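You operate a simulated robot arm through the tools that you are given. There is no shell and no other tool.

You run a simulated two-armed robot. Do the job below in one go: nothing can be reset, and whatever is moved stays where it is left.

Task
End the bond trial on machine eight and put its settings back.
Fine: key the shown recipe's number again to restore force and time; X shift and Y shift 0; heat 40 C; edit switch shut.

It is judged by the outcome, as a careful person would: the job done as asked, and still so three seconds after it is handed in. It fails if anything else is knocked over, pushed out of place, dropped, spilled or broken.

Robot
Two 7-joint arms with fingered hands on one trunk that stands fixed in place. Base frame: the origin is at the foot of the trunk, x ahead of it, y to its left, z up. Units: mm, degrees, N and s.
The left shoulder is at [50, 214, 869], the right one opposite. With the tool pointing down near the work surface each hand reaches from about 420 to 900 mm from the base axis, measured 20 degrees to its own side. Payload 3 kg a hand.
The tool frame of a hand sits at the grasp point between the pads (the TCP): z along the fingers, y along the line on which they close. The tips reach 26 mm beyond it. The gripper opens to 132 mm; its body begins 73 mm behind the TCP. The gripper is a hand of 3 fingers: y runs from the thumb to the fingers, the wrist lies at [0, 0, -229] in the tool frame, and closing takes about 1.5 s.
Orientation is told as [roll, pitch, yaw] about the base's x, y, z axes, in that order, counted from this pose: with the fingers straight down and closing along the base's y, the tool's x points along the base's -x, its y along +y and its z along -z.

Tools
- The arms move only by the tool nudge_tool. It takes "left_steps", "right_steps" or both (then of equal length, played together; a hand with none holds still); each is a list of rows, each a list of 3 entries, a list of its own where there are three numbers: the shift along the base's x, y, z in mm, then the turn, a rotation vector about the base's x, y, z in degrees, then the opening, from 0 (shut) to 1 (fully open). In form: [[[x, y, z], [wx, wy, wz], jaw], ...]. A call has 1 to 20 rows; each row is the pose to reach, as a shift and turn from the pose commanded when the call began. Each row takes 0.2 s and may step no farther than 50 mm and 8.6 degrees from the row before; otherwise, or with a gripper value out of range, the whole call is refused. A pose out of reach is approached as far as the arm can. The call stops where the force on the tool passes 40 N (or 10 N more than at its start, if that is more) or the arm is blocked; 0.2 s more then pass. Each finger travels about 72 mm/s and halts on what it meets, pressing with about 21 N; the grip force reading is that of the motor and also rises with nothing between the fingers. The clock runs only during rows and for 0.2 s after the last one: add rows that repeat a pose to give the fingers time. The reply holds the time, the measured pose of the TCP, the force on the tool along the base axes, the opening and the grip force, in the units named above and with some noise, with the torque about the TCP (base axes, N m) and any sound that the robot's microphone picked up, and new pictures: "show" is both (left out), scene, wrist or none (wrist: the cameras of the hands that moved).
- Cameras (640 x 400 px; columns grow to the right, rows downward): "scene" is now at [35.3, 1.8, 1501.5]; the picture's right is [0.02, -1.00, 0.00], its down [-0.63, -0.01, -0.78] and it looks along [0.78, 0.02, -0.63] (base axes); focal length 366 px, centre (320, 200). "left" rides on the left gripper at [-62, 3, -92] in its tool frame; the picture's right is [-0.05, -1.00, 0.00], its down [0.83, -0.04, -0.56] and it looks along [0.55, -0.03, 0.83] (tool axes); focal length 230 px, centre (320, 200). "right" rides on the right gripper at [62, 3, -92] in its tool frame; the picture's right is [-0.05, 1.00, 0.00], its down [-0.83, -0.04, -0.56] and it looks along [-0.55, -0.03, 0.83] (tool axes); focal length 230 px, centre (320, 200). There is no depth. A picture from a camera that has moved, and an enlarged one, comes with that camera's place and axes in the base frame and with its lens.
- set_grasp(shape, hand): the hand has 3 fingers and takes this shape, open, in about a second: jaw (thumb against the fingers, like two jaws); tri (thumb and two fingers); tip (a fingertip pinch); poke (one finger out to press); point (the index stretched); flat (the hand flat); cup (the hand cupped); fist (a fist). The gripper value then closes the fingers along that shape, each until it touches; the sizes above hold for jaw. It gives what a move gives, with no picture.
- aim_head(pan, tilt): turns the head with the scene camera to pan (to the left, within 86 degrees either way) and tilt (down, from -29 to 69), counted from straight ahead of the robot. It gives what a move gives, and a new picture of the scene camera.
- close_up(camera, box): a new picture of the part [left, top, right, bottom] of that camera's present view, enlarged. It takes no simulated time.
- close_job(): hands the job in; it is judged then, once.

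Places have to be worked out from the pictures, the camera data and where the tool is seen. Open the grippers and draw the arms clear of the work before you hand the job in, unless the task says otherwise.

The tools are called as name(argument=value, ...) on one line, values as JSON. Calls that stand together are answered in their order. nudge_tool: Moves the arms, as the interface text tells. Its arguments: {"type":"object","properties":{"left_steps":{"type":"array","items":{"type":"array"}},"right_steps":{"type":"array","items":{"type":"array"}},"show":{"type":"string","enum":["both","scene","wrist","none"]}},"required":[]} The other tools are called the same way: set_grasp (shape, hand) gives the hand a shape; aim_head (pan, tilt) turns the head that bears the scene camera; close_up (camera, box) takes an enlarged picture of a part of a camera's view; close_job () hands the job in.

At the start:

```text
clock: 0.0
left_eef_pos: [492.8, 206.4, 1184.9]
left_ee_rot: [0.0, -0.1, 0.0]
left_force: [-0.7, 0.1, 0.4]
left_moment: [-0.03, -0.03, 0.0]
left_finger_gap: 132.0
left_gripper_force: 0.0
left_shape: jaw
right_eef_pos: [476.7, -239.5, 1151.5]
right_ee_rot: [0.0, -0.1, 0.0]
right_force: [-0.1, -0.5, 0.4]
right_moment: [-0.01, 0.03, 0.0]
right_finger_gap: 131.9
right_gripper_force: 0.1
right_shape: jaw
head pan, tilt (commanded): [1.3, 38.9]
```

scene: 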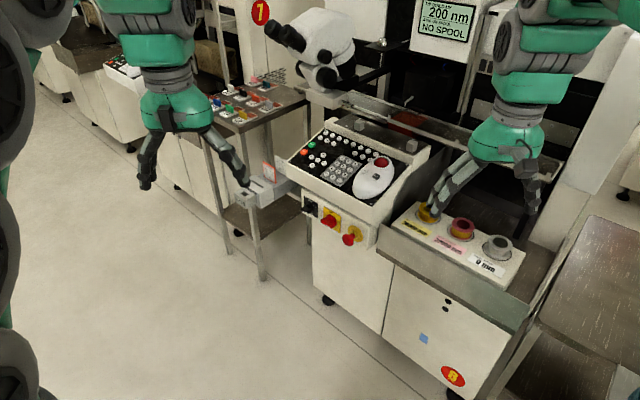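
right: 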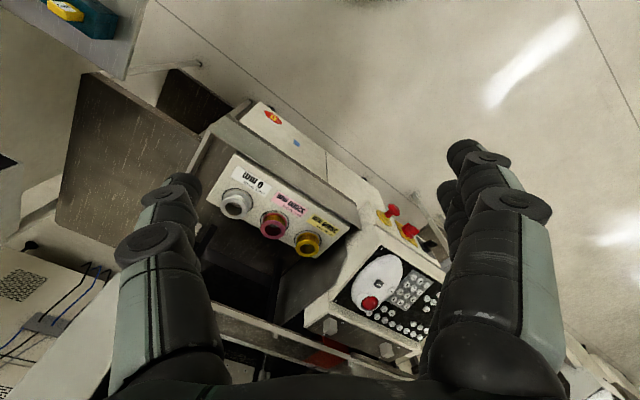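
left: 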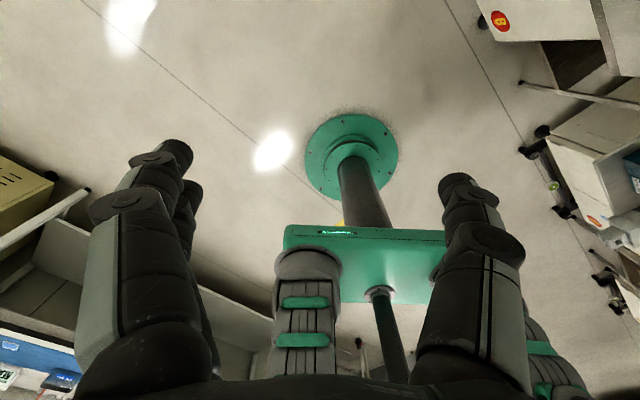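

The machine with the "8" badge seems to be the one ahead, with a keypad console, three round knobs and some red knobs in front. I'll take close-ups of its parts first.

close_up(camera="scene", box=[270, 110, 430, 260])

close_up(camera="scene", box=[380, 180, 540, 300])

close_up(camera="scene", box=[380, 0, 560, 110])

close_up(camera="scene", box=[400, 280, 520, 400])

```text
2.67 times, centred on (350, 185) of scene
camera zoom: at [35.3, 1.8, 1501.5], right [0.02, -1.0, 0.0], down [-0.63, -0.01, -0.78], along [0.78, 0.02, -0.63], focal length 977 px, centre (240, 240)
```

zoom: 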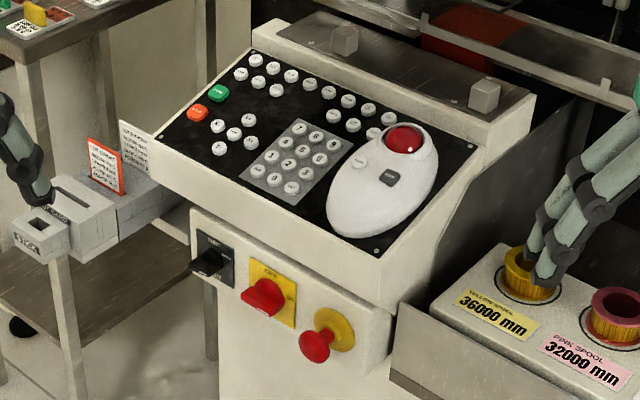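

```text
3.33 times, centred on (460, 240) of scene
camera zoom: at [35.3, 1.8, 1501.5], right [0.02, -1.0, 0.0], down [-0.63, -0.01, -0.78], along [0.78, 0.02, -0.63], focal length 1221 px, centre (-147, 67)
```

zoom: 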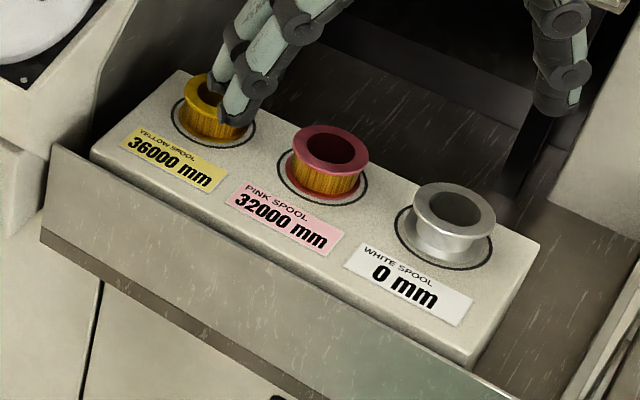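

```text
3.56 times, centred on (470, 55) of scene
camera zoom: at [35.3, 1.8, 1501.5], right [0.02, -1.0, 0.0], down [-0.63, -0.01, -0.78], along [0.78, 0.02, -0.63], focal length 1302 px, centre (-213, 716)
```

zoom: 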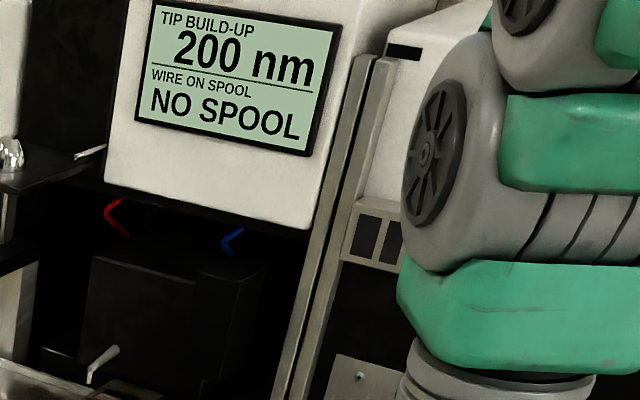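

```text
3.33 times, centred on (460, 340) of scene
camera zoom: at [35.3, 1.8, 1501.5], right [0.02, -1.0, 0.0], down [-0.63, -0.01, -0.78], along [0.78, 0.02, -0.63], focal length 1221 px, centre (-147, -267)
```

zoom: 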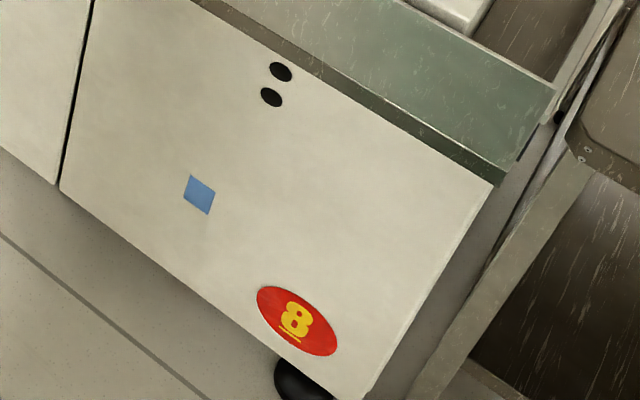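

Machine eight is the one ahead, with a keyboard console and a black switch and red parts in front. I need to find its display, so I raise the head to look.

aim_head(pan=-10, tilt=5)

```text
clock: 1.0
left_eef_pos: [491.8, 204.7, 1185.4]
left_ee_rot: [0.0, -0.1, 0.0]
left_force: [-0.3, -0.9, 0.2]
left_moment: [0.01, 0.04, 0.01]
left_finger_gap: 131.9
left_gripper_force: 0.0
left_shape: jaw
right_eef_pos: [475.3, -240.6, 1151.4]
right_ee_rot: [-0.1, 0.0, 0.0]
right_force: [0.0, -0.1, 0.7]
right_moment: [-0.02, -0.01, 0.0]
right_finger_gap: 131.7
right_gripper_force: 0.1
right_shape: jaw
head pan, tilt (commanded): [-10.0, 5.0]
camera scene: at [40.1, -16.1, 1555.6], right [-0.17, -0.98, 0.0], down [-0.09, 0.02, -1.0], along [0.98, -0.17, -0.09], focal length 366 px, centre (320, 200)
```

scene: 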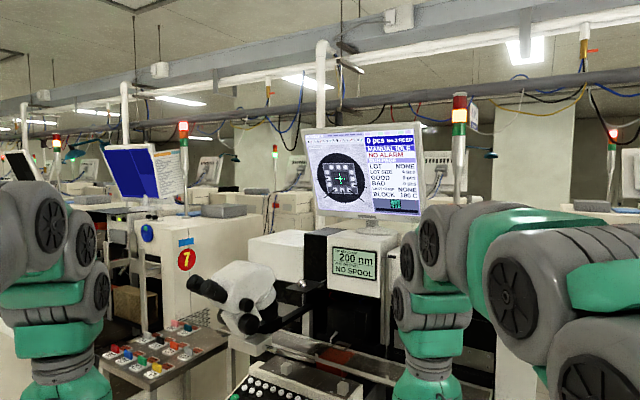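

A monitor sits above machine eight. I enlarge it to read it.

close_up(camera="scene", box=[300, 120, 430, 225])

close_up(camera="scene", box=[355, 130, 425, 215])

close_up(camera="scene", box=[90, 130, 210, 220])

```text
3.81 times, centred on (365, 172) of scene
camera zoom: at [40.1, -16.1, 1555.6], right [-0.17, -0.98, 0.0], down [-0.09, 0.02, -1.0], along [0.98, -0.17, -0.09], focal length 1396 px, centre (149, 305)
```

zoom: 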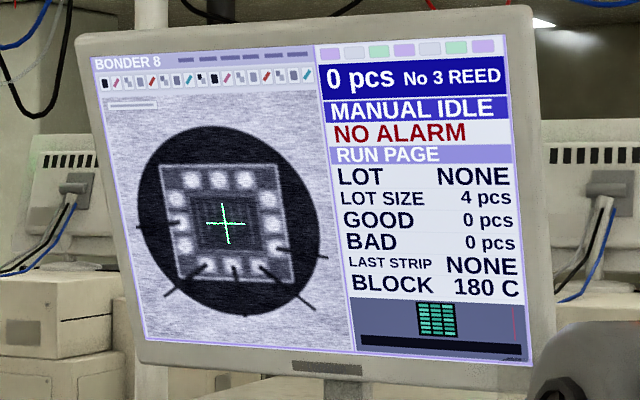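

```text
4.71 times, centred on (390, 172) of scene
camera zoom: at [40.1, -16.1, 1555.6], right [-0.17, -0.98, 0.0], down [-0.09, 0.02, -1.0], along [0.98, -0.17, -0.09], focal length 1724 px, centre (-9, 329)
```

zoom: 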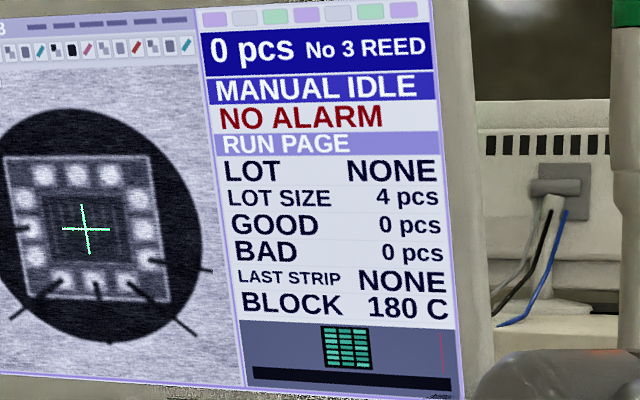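

```text
4.44 times, centred on (150, 175) of scene
camera zoom: at [40.1, -16.1, 1555.6], right [-0.17, -0.98, 0.0], down [-0.09, 0.02, -1.0], along [0.98, -0.17, -0.09], focal length 1628 px, centre (1076, 311)
```

zoom: 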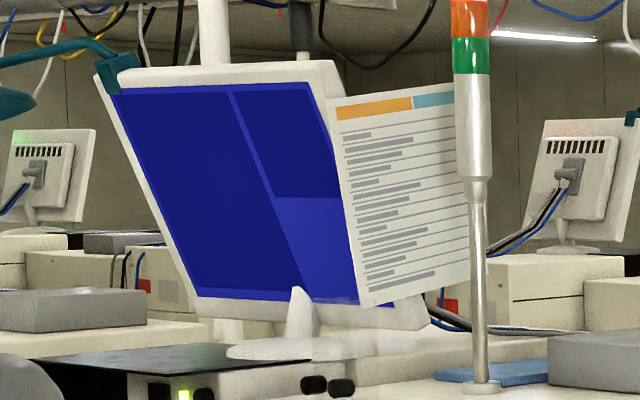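

The screen says recipe No 3 REED, MANUAL IDLE, BLOCK 180 C. Now I look closely at the console keys and front switches.

aim_head(pan=-3, tilt=36)

```text
clock: 1.9
left_eef_pos: [493.0, 205.5, 1185.6]
left_ee_rot: [0.0, 0.1, 0.0]
left_force: [0.2, -0.5, -0.6]
left_moment: [-0.01, -0.01, 0.01]
left_finger_gap: 132.0
left_gripper_force: 0.1
left_shape: jaw
right_eef_pos: [476.5, -239.8, 1150.3]
right_ee_rot: [0.0, -0.1, 0.0]
right_force: [0.3, 0.0, -0.8]
right_moment: [-0.03, -0.04, 0.04]
right_finger_gap: 131.7
right_gripper_force: 0.1
right_shape: jaw
head pan, tilt (commanded): [-3.0, 36.0]
camera scene: at [37.0, -4.8, 1506.0], right [-0.05, -1.0, 0.0], down [-0.59, 0.03, -0.81], along [0.81, -0.04, -0.59], focal length 366 px, centre (320, 200)
```

scene: 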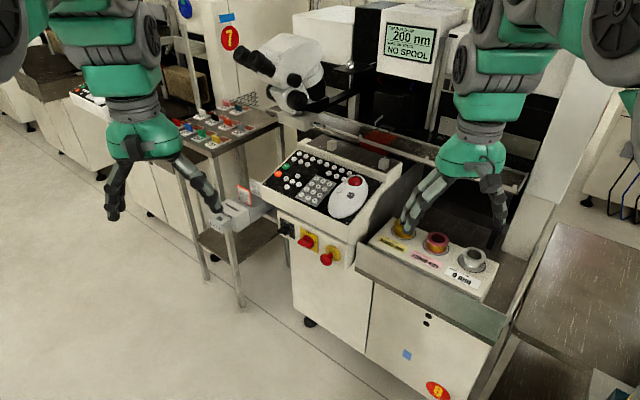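

close_up(camera="scene", box=[265, 140, 335, 205])

close_up(camera="scene", box=[320, 150, 390, 215])

close_up(camera="scene", box=[275, 210, 345, 275])

close_up(camera="scene", box=[210, 170, 290, 240])

close_up(camera="scene", box=[170, 90, 270, 160])

```text
6.15 times, centred on (300, 172) of scene
camera zoom: at [37.0, -4.8, 1506.0], right [-0.05, -1.0, 0.0], down [-0.59, 0.03, -0.81], along [0.81, -0.04, -0.59], focal length 2254 px, centre (443, 369)
```

zoom: 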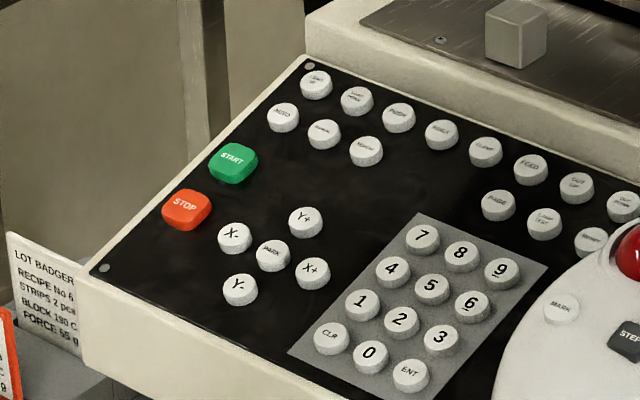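

```text
6.15 times, centred on (355, 182) of scene
camera zoom: at [37.0, -4.8, 1506.0], right [-0.05, -1.0, 0.0], down [-0.59, 0.03, -0.81], along [0.81, -0.04, -0.59], focal length 2254 px, centre (105, 308)
```

zoom: 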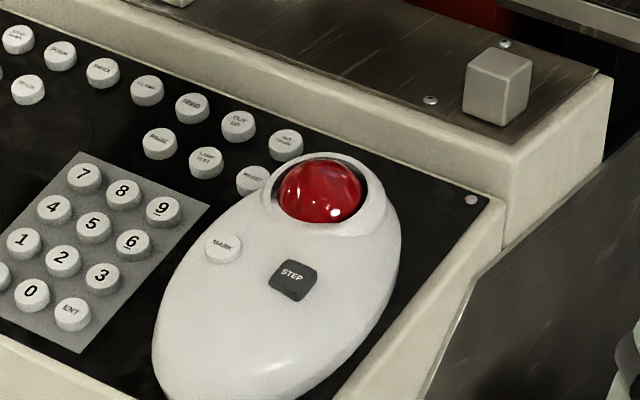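

```text
6.15 times, centred on (310, 242) of scene
camera zoom: at [37.0, -4.8, 1506.0], right [-0.05, -1.0, 0.0], down [-0.59, 0.03, -0.81], along [0.81, -0.04, -0.59], focal length 2254 px, centre (382, -62)
```

zoom: 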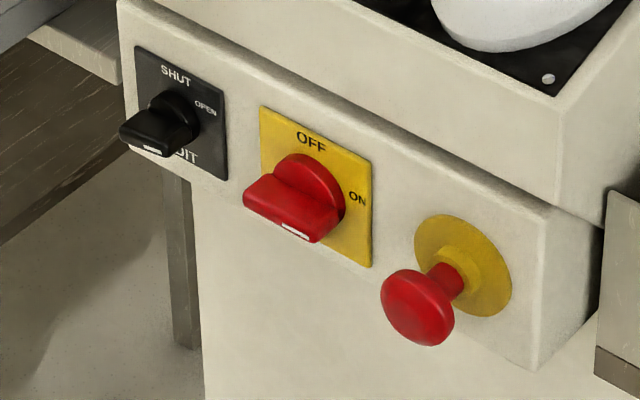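

```text
5.71 times, centred on (250, 205) of scene
camera zoom: at [37.0, -4.8, 1506.0], right [-0.05, -1.0, 0.0], down [-0.59, 0.03, -0.81], along [0.81, -0.04, -0.59], focal length 2093 px, centre (720, 171)
```

zoom: 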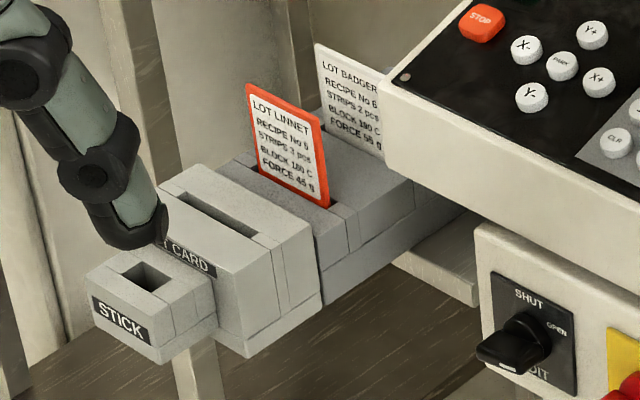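

```text
5.71 times, centred on (220, 125) of scene
camera zoom: at [37.0, -4.8, 1506.0], right [-0.05, -1.0, 0.0], down [-0.59, 0.03, -0.81], along [0.81, -0.04, -0.59], focal length 2093 px, centre (891, 629)
```

zoom: 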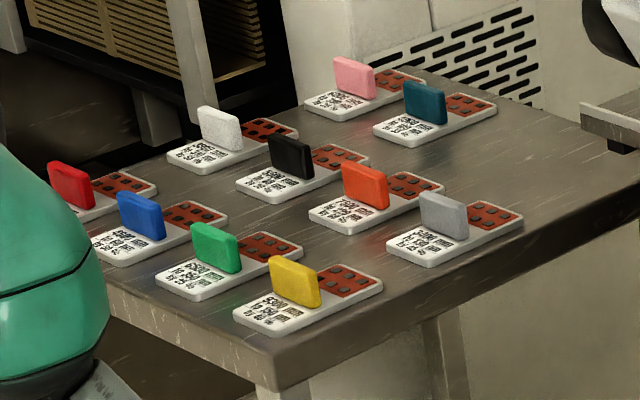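

The close-ups are rendered sharply, so I zoom in further on the key labels and on the two rotary switches.

close_up(camera="scene", box=[285, 145, 317, 170])

close_up(camera="scene", box=[310, 150, 342, 175])

close_up(camera="scene", box=[335, 155, 367, 180])

close_up(camera="scene", box=[270, 210, 310, 240])

close_up(camera="scene", box=[290, 220, 340, 260])

close_up(camera="scene", box=[265, 165, 345, 215])

```text
16.00 times, centred on (301, 158) of scene
camera zoom: at [37.0, -4.8, 1506.0], right [-0.05, -1.0, 0.0], down [-0.59, 0.03, -0.81], along [0.81, -0.04, -0.59], focal length 5861 px, centre (624, 880)
```

zoom: 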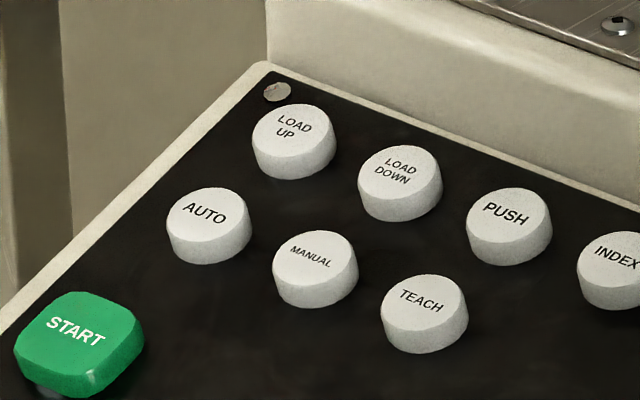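

```text
16.00 times, centred on (326, 162) of scene
camera zoom: at [37.0, -4.8, 1506.0], right [-0.05, -1.0, 0.0], down [-0.59, 0.03, -0.81], along [0.81, -0.04, -0.59], focal length 5861 px, centre (224, 800)
```

zoom: 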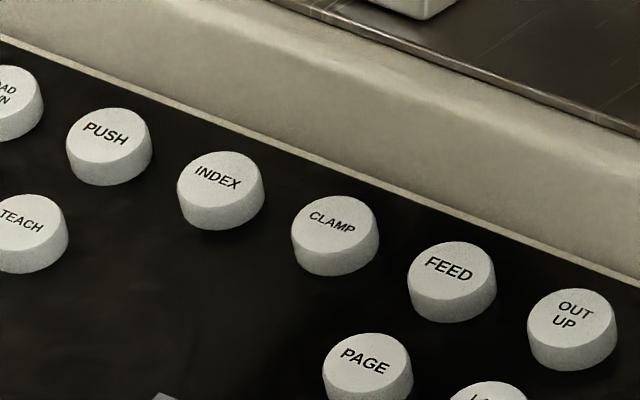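

```text
16.00 times, centred on (351, 168) of scene
camera zoom: at [37.0, -4.8, 1506.0], right [-0.05, -1.0, 0.0], down [-0.59, 0.03, -0.81], along [0.81, -0.04, -0.59], focal length 5861 px, centre (-176, 720)
```

zoom: 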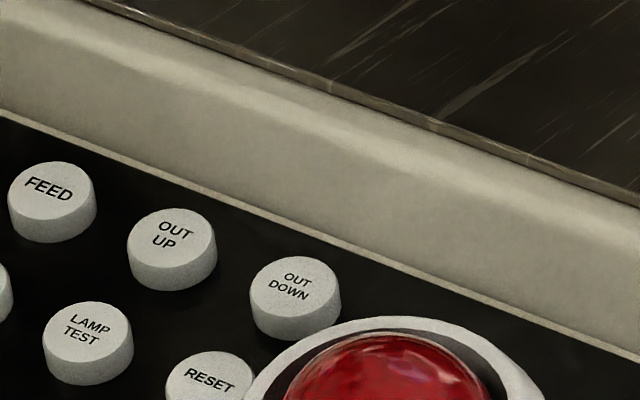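

```text
13.33 times, centred on (290, 225) of scene
camera zoom: at [37.0, -4.8, 1506.0], right [-0.05, -1.0, 0.0], down [-0.59, 0.03, -0.81], along [0.81, -0.04, -0.59], focal length 4884 px, centre (720, -133)
```

zoom: 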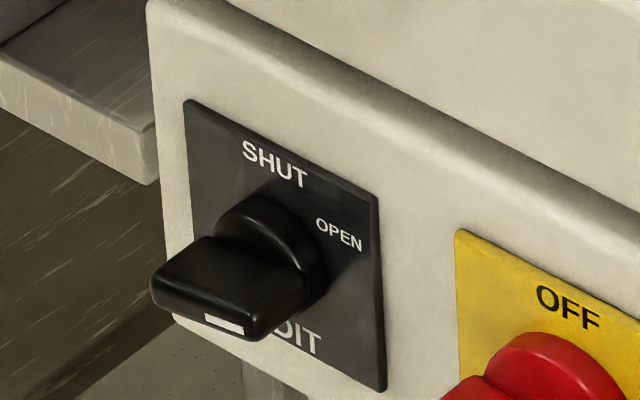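

```text
10.00 times, centred on (315, 240) of scene
camera zoom: at [37.0, -4.8, 1506.0], right [-0.05, -1.0, 0.0], down [-0.59, 0.03, -0.81], along [0.81, -0.04, -0.59], focal length 3663 px, centre (370, -200)
```

zoom: 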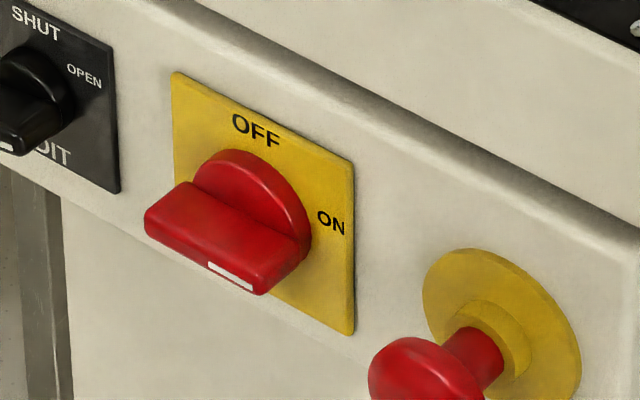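

```text
8.00 times, centred on (305, 190) of scene
camera zoom: at [37.0, -4.8, 1506.0], right [-0.05, -1.0, 0.0], down [-0.59, 0.03, -0.81], along [0.81, -0.04, -0.59], focal length 2930 px, centre (440, 280)
```

zoom: 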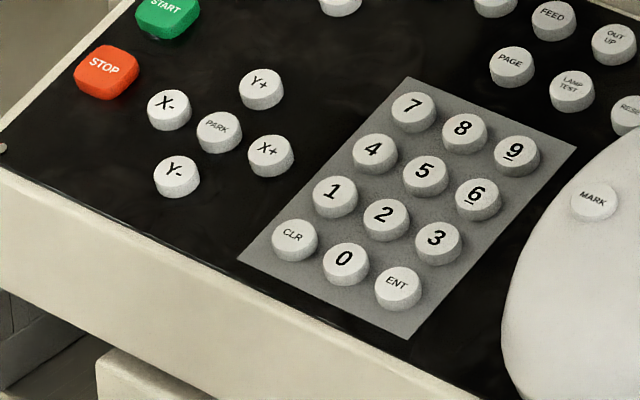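

The edit handle's white mark is on the right side, so it stands at OPEN just like the power switch is at ON. I use the right wrist camera's view for a second line of sight to triangulate the console.

close_up(camera="right", box=[320, 230, 450, 370])

close_up(camera="right", box=[360, 190, 460, 270])

close_up(camera="scene", box=[260, 135, 400, 225])

```text
2.86 times, centred on (385, 300) of right
camera zoom: at [415.3, -236.6, 1244.1], right [0.05, 1.0, 0.0], down [0.83, -0.04, 0.56], along [0.55, -0.03, -0.83], focal length 657 px, centre (134, -86)
```

zoom: 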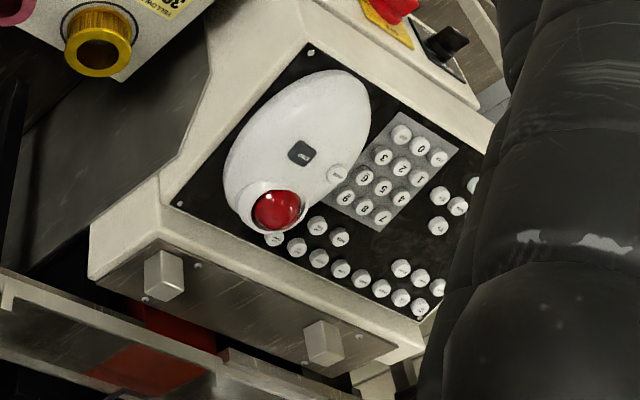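

```text
5.00 times, centred on (410, 230) of right
camera zoom: at [415.3, -236.6, 1244.1], right [0.05, 1.0, 0.0], down [0.83, -0.04, 0.56], along [0.55, -0.03, -0.83], focal length 1150 px, centre (-130, 50)
```

zoom: 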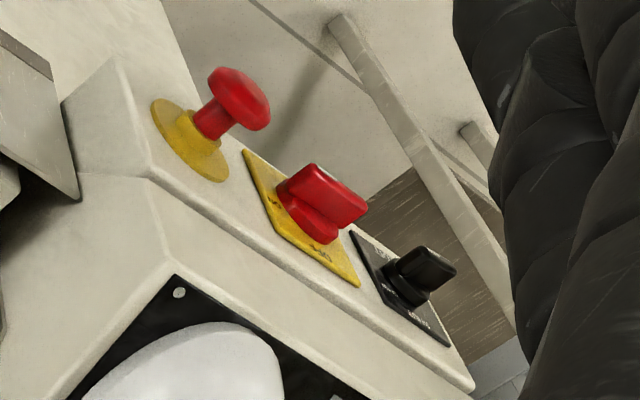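

```text
4.44 times, centred on (330, 180) of scene
camera zoom: at [37.0, -4.8, 1506.0], right [-0.05, -1.0, 0.0], down [-0.59, 0.03, -0.81], along [0.81, -0.04, -0.59], focal length 1628 px, centre (276, 289)
```

zoom: 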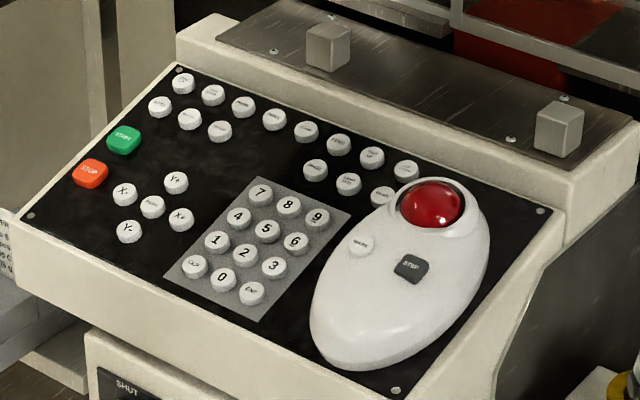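

Triangulating from both cameras, the keypad lies around [940, -46, 897], tilted about 19° and yawed about 42°. The EDIT knob is near [910, 56, 757]. I'll shape the left hand to poke and see how the finger stands.

set_grasp(hand="left", shape="poke")

close_up(camera="left", box=[0, 0, 640, 400])

aim_head(pan=5, tilt=28)

```text
clock: 2.9
left_eef_pos: [493.3, 204.9, 1184.5]
left_ee_rot: [0.0, 0.0, 0.0]
left_force: [-0.7, 0.3, 0.4]
left_moment: [0.01, 0.0, 0.02]
left_finger_gap: 0.0
left_gripper_force: 0.1
left_shape: poke
right_eef_pos: [475.9, -238.9, 1150.6]
right_ee_rot: [0.0, 0.0, 0.0]
right_force: [-0.2, 0.2, -0.4]
right_moment: [-0.01, -0.02, 0.03]
right_finger_gap: 132.0
right_gripper_force: 0.1
right_shape: jaw
head pan, tilt (commanded): [-3.0, 36.0]
```

```text
1.00 times, centred on (320, 200) of left (not enlarged: the box is as wide or as high as the picture)
camera zoom: at [553.8, 209.2, 1277.2], right [0.05, -1.0, 0.0], down [-0.83, -0.04, 0.56], along [-0.55, -0.03, -0.83], focal length 230 px, centre (320, 200)
```

zoom: 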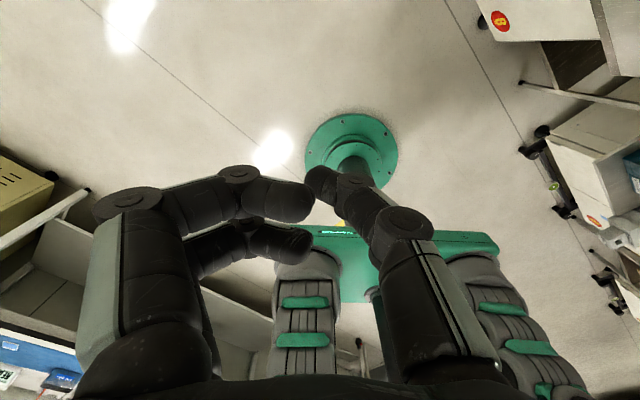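

```text
clock: 3.5
left_eef_pos: [491.5, 205.0, 1184.1]
left_ee_rot: [0.0, 0.0, 0.0]
left_force: [-0.3, -0.3, 0.0]
left_moment: [-0.01, 0.01, 0.0]
left_finger_gap: 0.0
left_gripper_force: 0.0
left_shape: poke
right_eef_pos: [476.9, -239.9, 1151.5]
right_ee_rot: [0.0, 0.0, -0.1]
right_force: [-0.9, -0.5, 0.0]
right_moment: [0.01, 0.05, 0.04]
right_finger_gap: 131.9
right_gripper_force: 0.0
right_shape: jaw
head pan, tilt (commanded): [5.0, 28.0]
camera scene: at [40.4, 7.7, 1518.4], right [0.09, -1.0, 0.0], down [-0.47, -0.04, -0.88], along [0.88, 0.08, -0.47], focal length 366 px, centre (320, 200)
```

scene: 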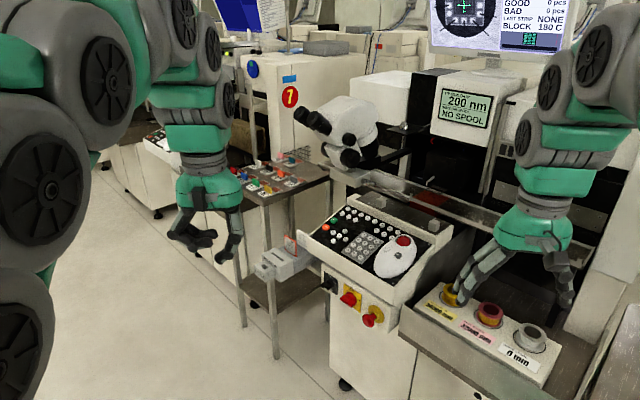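

close_up(camera="scene", box=[140, 180, 270, 290])

close_up(camera="left", box=[240, 130, 440, 290])

```text
3.64 times, centred on (205, 235) of scene
camera zoom: at [40.4, 7.7, 1518.4], right [0.09, -1.0, 0.0], down [-0.47, -0.04, -0.88], along [0.88, 0.08, -0.47], focal length 1332 px, centre (738, 73)
```

zoom: 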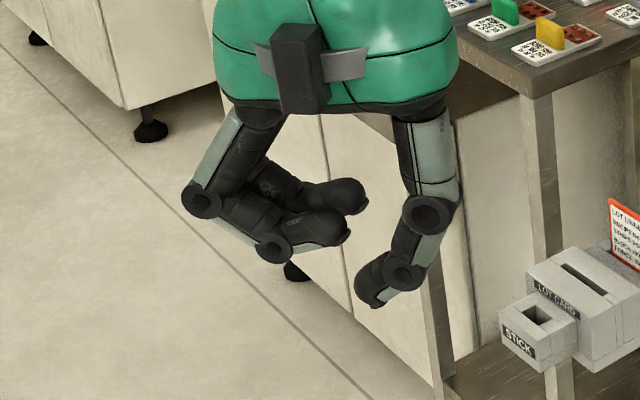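

```text
2.50 times, centred on (340, 210) of left
camera zoom: at [553.8, 209.2, 1277.2], right [0.05, -1.0, 0.0], down [-0.83, -0.04, 0.56], along [-0.55, -0.03, -0.83], focal length 575 px, centre (270, 175)
```

zoom: 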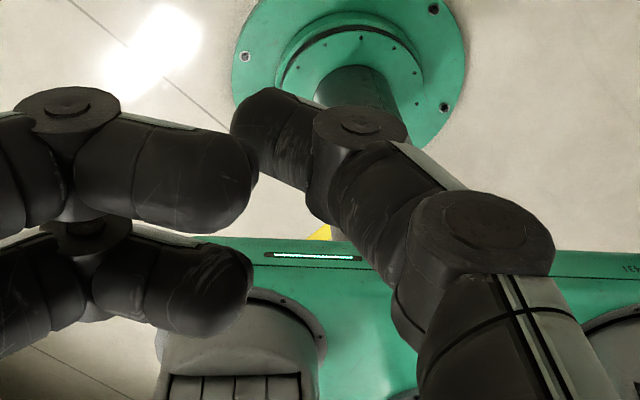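

In poke the thumb tip is out only slightly beyond the curled knuckles. I'll try the "point" shape to compare the clearance.

set_grasp(hand="left", shape="point")

close_up(camera="left", box=[0, 0, 640, 400])

close_up(camera="scene", box=[140, 180, 270, 290])

```text
clock: 4.4
left_eef_pos: [493.0, 205.7, 1185.6]
left_ee_rot: [0.0, 0.1, 0.0]
left_force: [1.1, 0.5, 0.0]
left_moment: [0.02, -0.02, 0.0]
left_finger_gap: 0.1
left_gripper_force: 0.1
left_shape: point
right_eef_pos: [477.4, -239.8, 1150.7]
right_ee_rot: [0.0, -0.1, -0.1]
right_force: [0.5, 0.1, -0.4]
right_moment: [0.01, -0.01, -0.01]
right_finger_gap: 131.8
right_gripper_force: 0.1
right_shape: jaw
head pan, tilt (commanded): [5.0, 28.0]
```

```text
1.00 times, centred on (320, 200) of left (not enlarged: the box is as wide or as high as the picture)
camera zoom: at [553.8, 209.2, 1277.2], right [0.05, -1.0, 0.0], down [-0.83, -0.04, 0.56], along [-0.55, -0.03, -0.83], focal length 230 px, centre (320, 200)
```

zoom: 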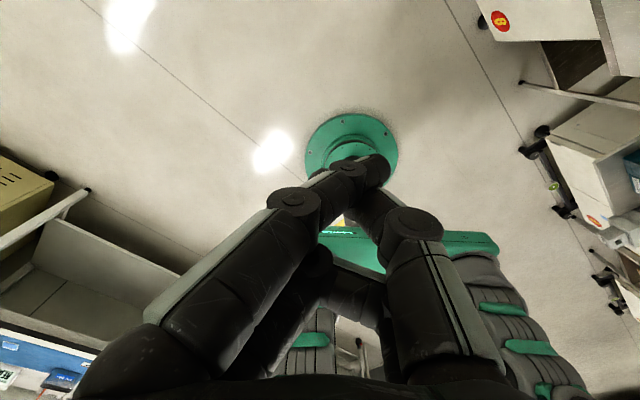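

```text
3.64 times, centred on (205, 235) of scene
camera zoom: at [40.5, 7.8, 1518.4], right [0.09, -1.0, 0.0], down [-0.47, -0.04, -0.88], along [0.88, 0.08, -0.47], focal length 1332 px, centre (738, 73)
```

zoom: 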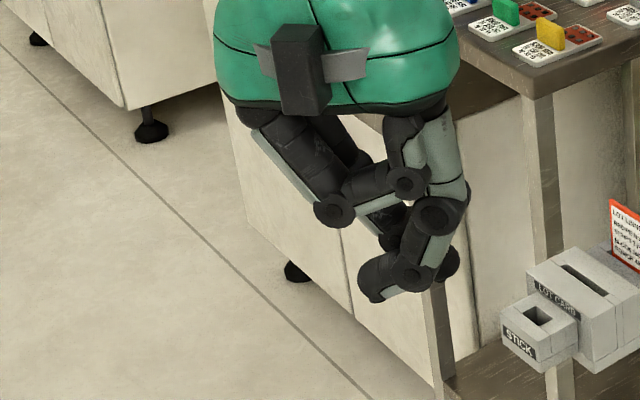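

Poke leaves a single clear tip, so I go back to it and test what the closing value does to the shape.

set_grasp(hand="left", shape="poke")

nudge_tool(left_steps=[[[0, 0, 0], [0, 0, 0], 0], [[0, 0, 0], [0, 0, 0], 0], [[0, 0, 0], [0, 0, 0], 0], [[0, 0, 0], [0, 0, 0], 0], [[0, 0, 0], [0, 0, 0], 0], [[0, 0, 0], [0, 0, 0], 0], [[0, 0, 0], [0, 0, 0], 0], [[0, 0, 0], [0, 0, 0], 0]], show="none")

close_up(camera="left", box=[160, 100, 480, 300])

close_up(camera="scene", box=[140, 180, 270, 290])

```text
clock: 5.3
left_eef_pos: [492.0, 205.0, 1184.6]
left_ee_rot: [0.0, 0.0, 0.0]
left_force: [0.0, -0.9, -0.2]
left_moment: [0.01, -0.02, -0.02]
left_finger_gap: 0.1
left_gripper_force: 0.1
left_shape: poke
right_eef_pos: [477.2, -239.9, 1151.9]
right_ee_rot: [0.0, 0.0, 0.0]
right_force: [-1.1, -0.9, 0.3]
right_moment: [0.03, -0.01, 0.0]
right_finger_gap: 131.8
right_gripper_force: 0.0
right_shape: jaw
head pan, tilt (commanded): [5.0, 28.0]
```

```text
clock: 7.1
left_eef_pos: [492.5, 204.3, 1184.8]
left_ee_rot: [0.0, 0.1, 0.1]
left_force: [0.4, -0.2, 0.4]
left_moment: [0.01, -0.02, -0.01]
left_finger_gap: 0.0
left_gripper_force: 0.1
left_shape: poke
right_eef_pos: [475.8, -239.2, 1151.1]
right_ee_rot: [0.0, -0.1, 0.0]
right_force: [-0.1, -0.1, -0.6]
right_moment: [0.04, 0.01, -0.02]
right_finger_gap: 132.0
right_gripper_force: 0.0
right_shape: jaw
head pan, tilt (commanded): [5.0, 28.0]
```

```text
2.00 times, centred on (320, 200) of left
camera zoom: at [553.9, 209.2, 1277.2], right [0.05, -1.0, 0.0], down [-0.83, -0.04, 0.56], along [-0.55, -0.03, -0.83], focal length 460 px, centre (320, 200)
```

zoom: 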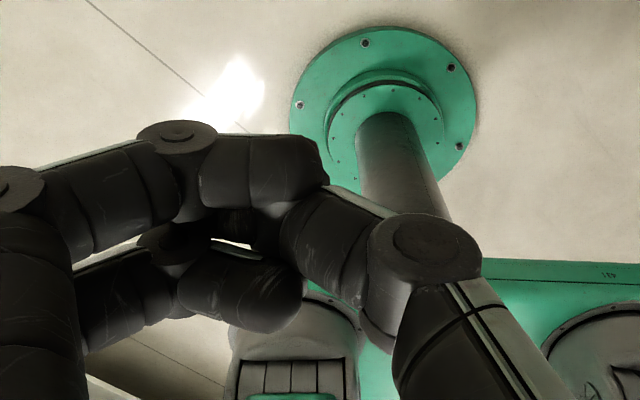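

```text
3.64 times, centred on (205, 235) of scene
camera zoom: at [40.4, 7.7, 1518.4], right [0.09, -1.0, 0.0], down [-0.47, -0.04, -0.88], along [0.88, 0.08, -0.47], focal length 1332 px, centre (738, 73)
```

zoom: 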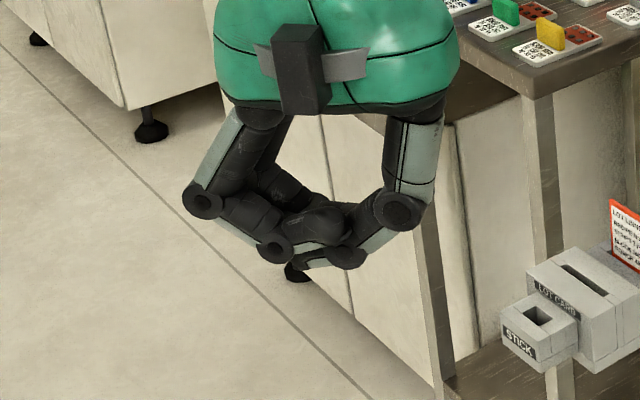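

Poke with the value kept at 1 holds the thumb tip out at about tool [0, 0, 25]. I bring the left hand partway toward the console, pitching it 30° forward so that its camera looks straight down.

nudge_tool(left_steps=[[[35, -24, -11], [0, -5, 0], 1], [[70, -48, -22], [0, -10, 0], 1], [[105, -72, -33], [0, -15, 0], 1], [[140, -96, -44], [0, -20, 0], 1], [[175, -120, -55], [0, -25, 0], 1], [[207, -145, -65], [0, -30, 0], 1], [[207, -145, -65], [0, -30, 0], 1], [[207, -145, -65], [0, -30, 0], 1]])

```text
clock: 8.9
left_eef_pos: [699.4, 58.9, 1120.0]
left_ee_rot: [0.0, -30.0, 0.0]
left_force: [-0.1, -0.9, -1.0]
left_moment: [0.0, 0.01, -0.01]
left_finger_gap: 0.0
left_gripper_force: 0.2
left_shape: poke
right_eef_pos: [476.2, -239.4, 1151.1]
right_ee_rot: [0.1, 0.0, -0.1]
right_force: [0.1, -0.6, 0.2]
right_moment: [-0.01, -0.03, -0.01]
right_finger_gap: 132.1
right_gripper_force: 0.1
right_shape: jaw
head pan, tilt (commanded): [5.0, 28.0]
camera scene: at [40.5, 7.7, 1518.4], right [0.09, -1.0, 0.0], down [-0.47, -0.04, -0.88], along [0.88, 0.08, -0.47], focal length 366 px, centre (320, 200)
camera left: at [707.5, 63.6, 1230.3], right [0.04, -1.0, 0.03], down [-1.0, -0.04, 0.06], along [-0.06, -0.03, -1.0], focal length 230 px, centre (320, 200)
```

scene: 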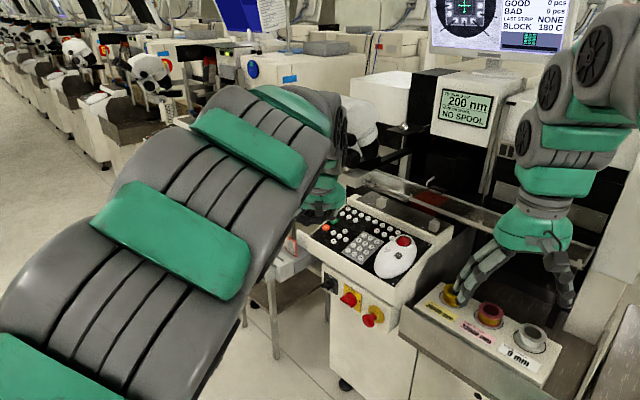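
left: 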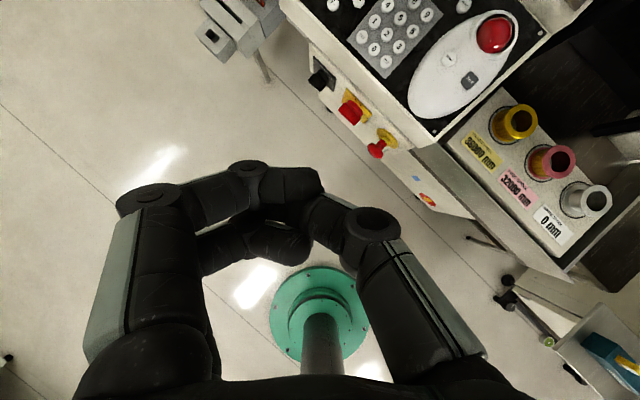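

The thumb seems not to have re-opened fully; I take an enlarged look.

close_up(camera="left", box=[160, 100, 480, 300])

close_up(camera="left", box=[190, 0, 590, 250])

```text
2.00 times, centred on (320, 200) of left
camera zoom: at [707.5, 63.6, 1230.3], right [0.04, -1.0, 0.03], down [-1.0, -0.04, 0.06], along [-0.06, -0.03, -1.0], focal length 460 px, centre (320, 200)
```

zoom: 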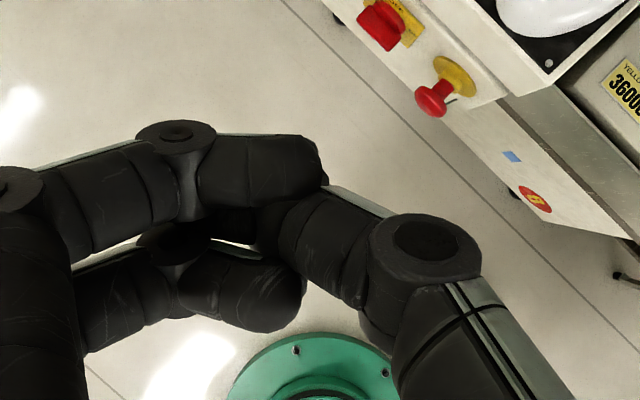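

```text
1.60 times, centred on (390, 125) of left
camera zoom: at [707.5, 63.6, 1230.3], right [0.04, -1.0, 0.03], down [-1.0, -0.04, 0.06], along [-0.06, -0.03, -1.0], focal length 368 px, centre (208, 320)
```

zoom: 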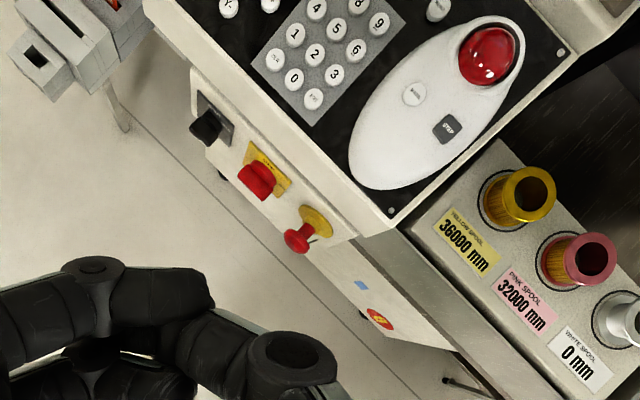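

The thumb is still folded in. I apply the poke shape anew and check it.

set_grasp(hand="left", shape="poke")

close_up(camera="left", box=[160, 60, 480, 260])

```text
clock: 9.8
left_eef_pos: [701.1, 60.2, 1120.1]
left_ee_rot: [0.1, -30.1, -0.1]
left_force: [-0.2, -0.6, -0.3]
left_moment: [-0.01, 0.0, 0.0]
left_finger_gap: 0.0
left_gripper_force: 0.0
left_shape: poke
right_eef_pos: [475.9, -239.5, 1150.8]
right_ee_rot: [0.0, 0.0, -0.1]
right_force: [0.8, -0.1, -0.7]
right_moment: [-0.02, 0.0, 0.0]
right_finger_gap: 132.1
right_gripper_force: 0.0
right_shape: jaw
head pan, tilt (commanded): [5.0, 28.0]
```

```text
2.00 times, centred on (320, 160) of left
camera zoom: at [707.4, 63.7, 1230.2], right [0.04, -1.0, 0.03], down [-1.0, -0.04, 0.07], along [-0.06, -0.03, -1.0], focal length 460 px, centre (320, 280)
```

zoom: 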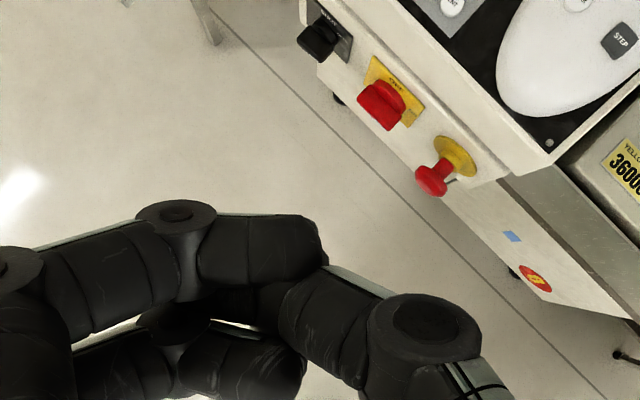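

Still folded, perhaps hooked behind the fingers. I cycle through jaw and back to poke in free space.

set_grasp(hand="left", shape="jaw")

set_grasp(hand="left", shape="poke")

close_up(camera="left", box=[160, 60, 480, 260])

nudge_tool(left_steps=[[[0, 0, 0], [0, 0, 0], 1], [[0, 0, 0], [0, 0, 0], 1], [[0, 0, 0], [0, 0, 0], 1], [[0, 0, 0], [0, 0, 0], 1], [[0, 0, 0], [0, 0, 0], 1]], show="none")

close_up(camera="left", box=[160, 60, 480, 260])

```text
clock: 10.7
left_eef_pos: [699.1, 60.5, 1118.7]
left_ee_rot: [0.0, -30.0, 0.0]
left_force: [0.3, 0.2, 0.3]
left_moment: [0.01, 0.02, 0.0]
left_finger_gap: 132.0
left_gripper_force: 0.1
left_shape: jaw
right_eef_pos: [476.5, -240.8, 1149.9]
right_ee_rot: [-0.1, 0.0, 0.0]
right_force: [0.9, -0.7, 0.1]
right_moment: [0.02, -0.03, 0.02]
right_finger_gap: 131.9
right_gripper_force: 0.0
right_shape: jaw
head pan, tilt (commanded): [5.0, 28.0]
```

```text
clock: 11.6
left_eef_pos: [700.0, 59.6, 1118.8]
left_ee_rot: [0.0, -30.0, 0.0]
left_force: [-0.1, 0.7, -0.2]
left_moment: [0.0, -0.03, 0.04]
left_finger_gap: 0.1
left_gripper_force: 0.0
left_shape: poke
right_eef_pos: [476.7, -239.8, 1151.7]
right_ee_rot: [0.1, 0.0, 0.0]
right_force: [-0.6, -0.7, -0.1]
right_moment: [0.01, 0.01, 0.06]
right_finger_gap: 131.8
right_gripper_force: 0.0
right_shape: jaw
head pan, tilt (commanded): [5.0, 28.0]
```

```text
2.00 times, centred on (320, 160) of left
camera zoom: at [707.4, 63.7, 1230.3], right [0.04, -1.0, 0.03], down [-1.0, -0.04, 0.07], along [-0.06, -0.03, -1.0], focal length 460 px, centre (320, 280)
```

zoom: 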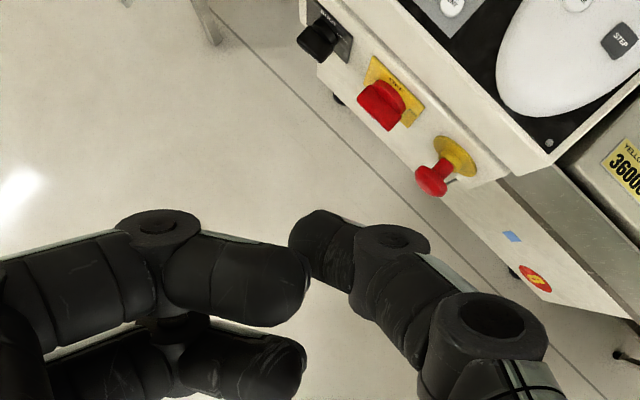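

```text
clock: 12.8
left_eef_pos: [700.2, 59.6, 1119.6]
left_ee_rot: [0.0, -30.0, 0.1]
left_force: [-1.4, -0.2, -0.4]
left_moment: [0.02, -0.01, 0.01]
left_finger_gap: 0.1
left_gripper_force: 0.0
left_shape: poke
right_eef_pos: [477.5, -239.3, 1151.5]
right_ee_rot: [0.0, 0.0, -0.1]
right_force: [0.6, 0.0, 0.4]
right_moment: [0.01, 0.01, 0.0]
right_finger_gap: 132.0
right_gripper_force: 0.0
right_shape: jaw
head pan, tilt (commanded): [5.0, 28.0]
```

```text
2.00 times, centred on (320, 160) of left
camera zoom: at [707.4, 63.7, 1230.2], right [0.04, -1.0, 0.03], down [-1.0, -0.04, 0.07], along [-0.06, -0.03, -1.0], focal length 460 px, centre (320, 280)
```

zoom: 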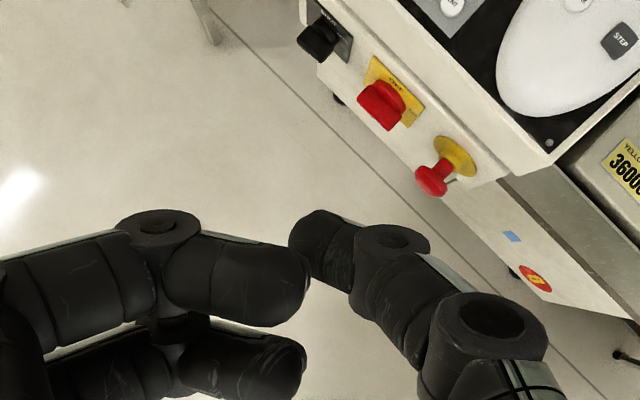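

With value 1 the thumb is out now. The down-looking view puts key 3 at about [914, -50, 889]; I move to a hover about 70 mm above it.

nudge_tool(left_steps=[[[31, -16, -23], [0, 0, 0], 1], [[62, -32, -46], [0, 0, 0], 1], [[93, -48, -69], [0, 0, 0], 1], [[124, -64, -92], [0, 0, 0], 1], [[155, -80, -115], [0, 0, 0], 1], [[186, -98, -139], [0, 0, 0], 1], [[186, -98, -139], [0, 0, 0], 1], [[186, -98, -139], [0, 0, 0], 1]])

```text
clock: 14.6
left_eef_pos: [886.5, -37.4, 981.8]
left_ee_rot: [-0.1, -30.1, -0.1]
left_force: [-0.1, -0.7, -0.2]
left_moment: [0.0, 0.0, -0.01]
left_finger_gap: 0.0
left_gripper_force: 0.1
left_shape: poke
right_eef_pos: [475.7, -239.5, 1151.9]
right_ee_rot: [0.0, 0.0, 0.0]
right_force: [0.6, 0.7, -0.2]
right_moment: [0.01, 0.0, 0.0]
right_finger_gap: 132.2
right_gripper_force: 0.1
right_shape: jaw
head pan, tilt (commanded): [5.0, 28.0]
camera scene: at [40.4, 7.7, 1518.4], right [0.09, -1.0, 0.0], down [-0.47, -0.04, -0.88], along [0.88, 0.08, -0.47], focal length 366 px, centre (320, 200)
camera left: at [893.3, -33.8, 1092.2], right [0.05, -1.0, 0.03], down [-1.0, -0.04, 0.07], along [-0.06, -0.03, -1.0], focal length 230 px, centre (320, 200)
```

scene: 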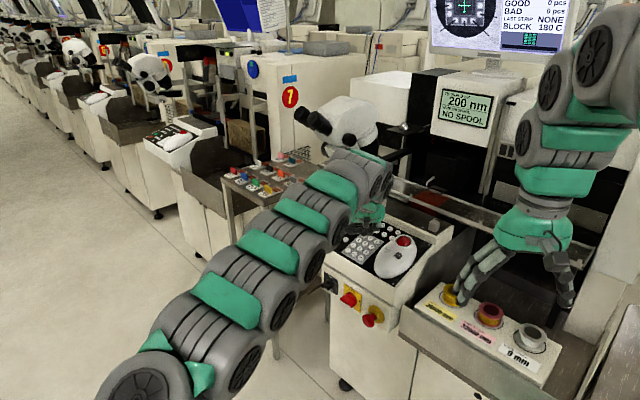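
left: 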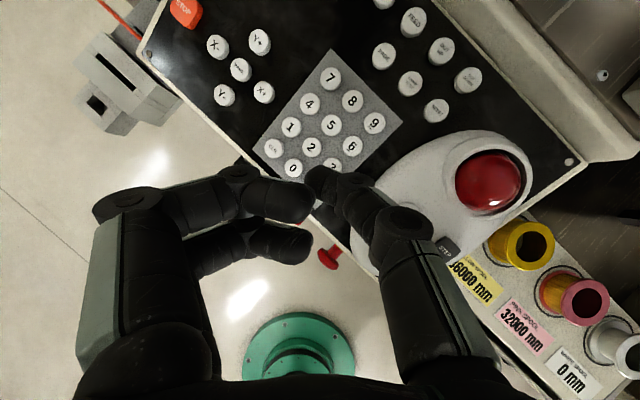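

The keys are now seen from above: 3 at about [912, -50, 889] and PAGE at about [991, -81, 917]. Before keying anything I want to page through the screens, so I test the reach toward PAGE with the hand pitched to 45° at a safe hover.

nudge_tool(left_steps=[[[25, -11, 4], [0, -5, 0], 1], [[50, -22, 8], [0, -10, 0], 1], [[74, -33, 10], [0, -15, 0], 1], [[74, -33, 10], [0, -15, 0], 1], [[74, -33, 10], [0, -15, 0], 1]])

```text
clock: 15.8
left_eef_pos: [960.7, -70.8, 989.0]
left_ee_rot: [0.1, -44.9, 0.0]
left_force: [0.0, 0.0, 0.4]
left_moment: [-0.03, 0.02, -0.03]
left_finger_gap: 0.0
left_gripper_force: 0.1
left_shape: poke
right_eef_pos: [476.4, -240.2, 1151.4]
right_ee_rot: [0.1, 0.0, 0.0]
right_force: [0.0, -0.3, -0.3]
right_moment: [0.01, 0.0, 0.0]
right_finger_gap: 131.7
right_gripper_force: 0.1
right_shape: jaw
head pan, tilt (commanded): [5.0, 28.0]
camera scene: at [40.5, 7.7, 1518.4], right [0.09, -1.0, 0.0], down [-0.47, -0.04, -0.88], along [0.88, 0.08, -0.47], focal length 366 px, centre (320, 200)
camera left: at [938.2, -66.3, 1098.5], right [0.04, -1.0, 0.04], down [-0.98, -0.04, -0.2], along [0.2, -0.03, -0.98], focal length 230 px, centre (320, 200)
```

scene: 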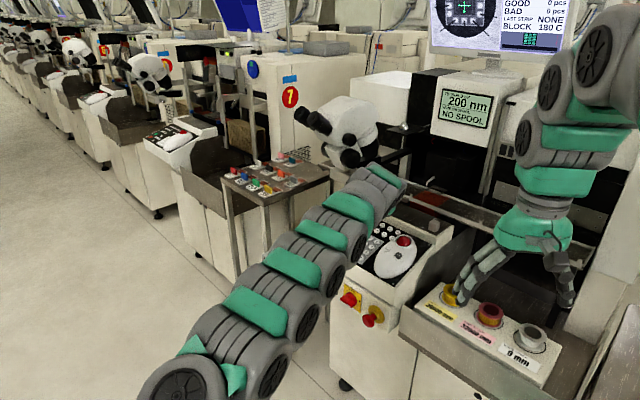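
left: 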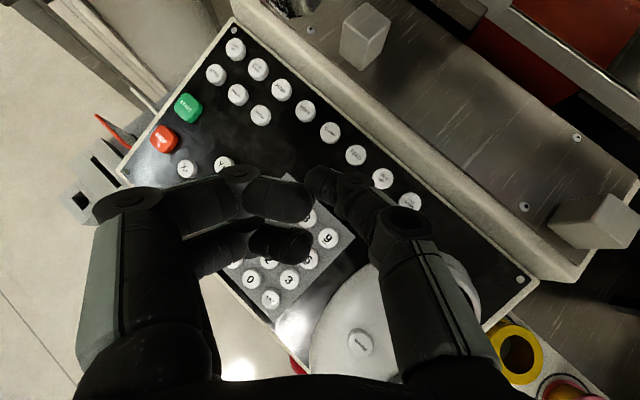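

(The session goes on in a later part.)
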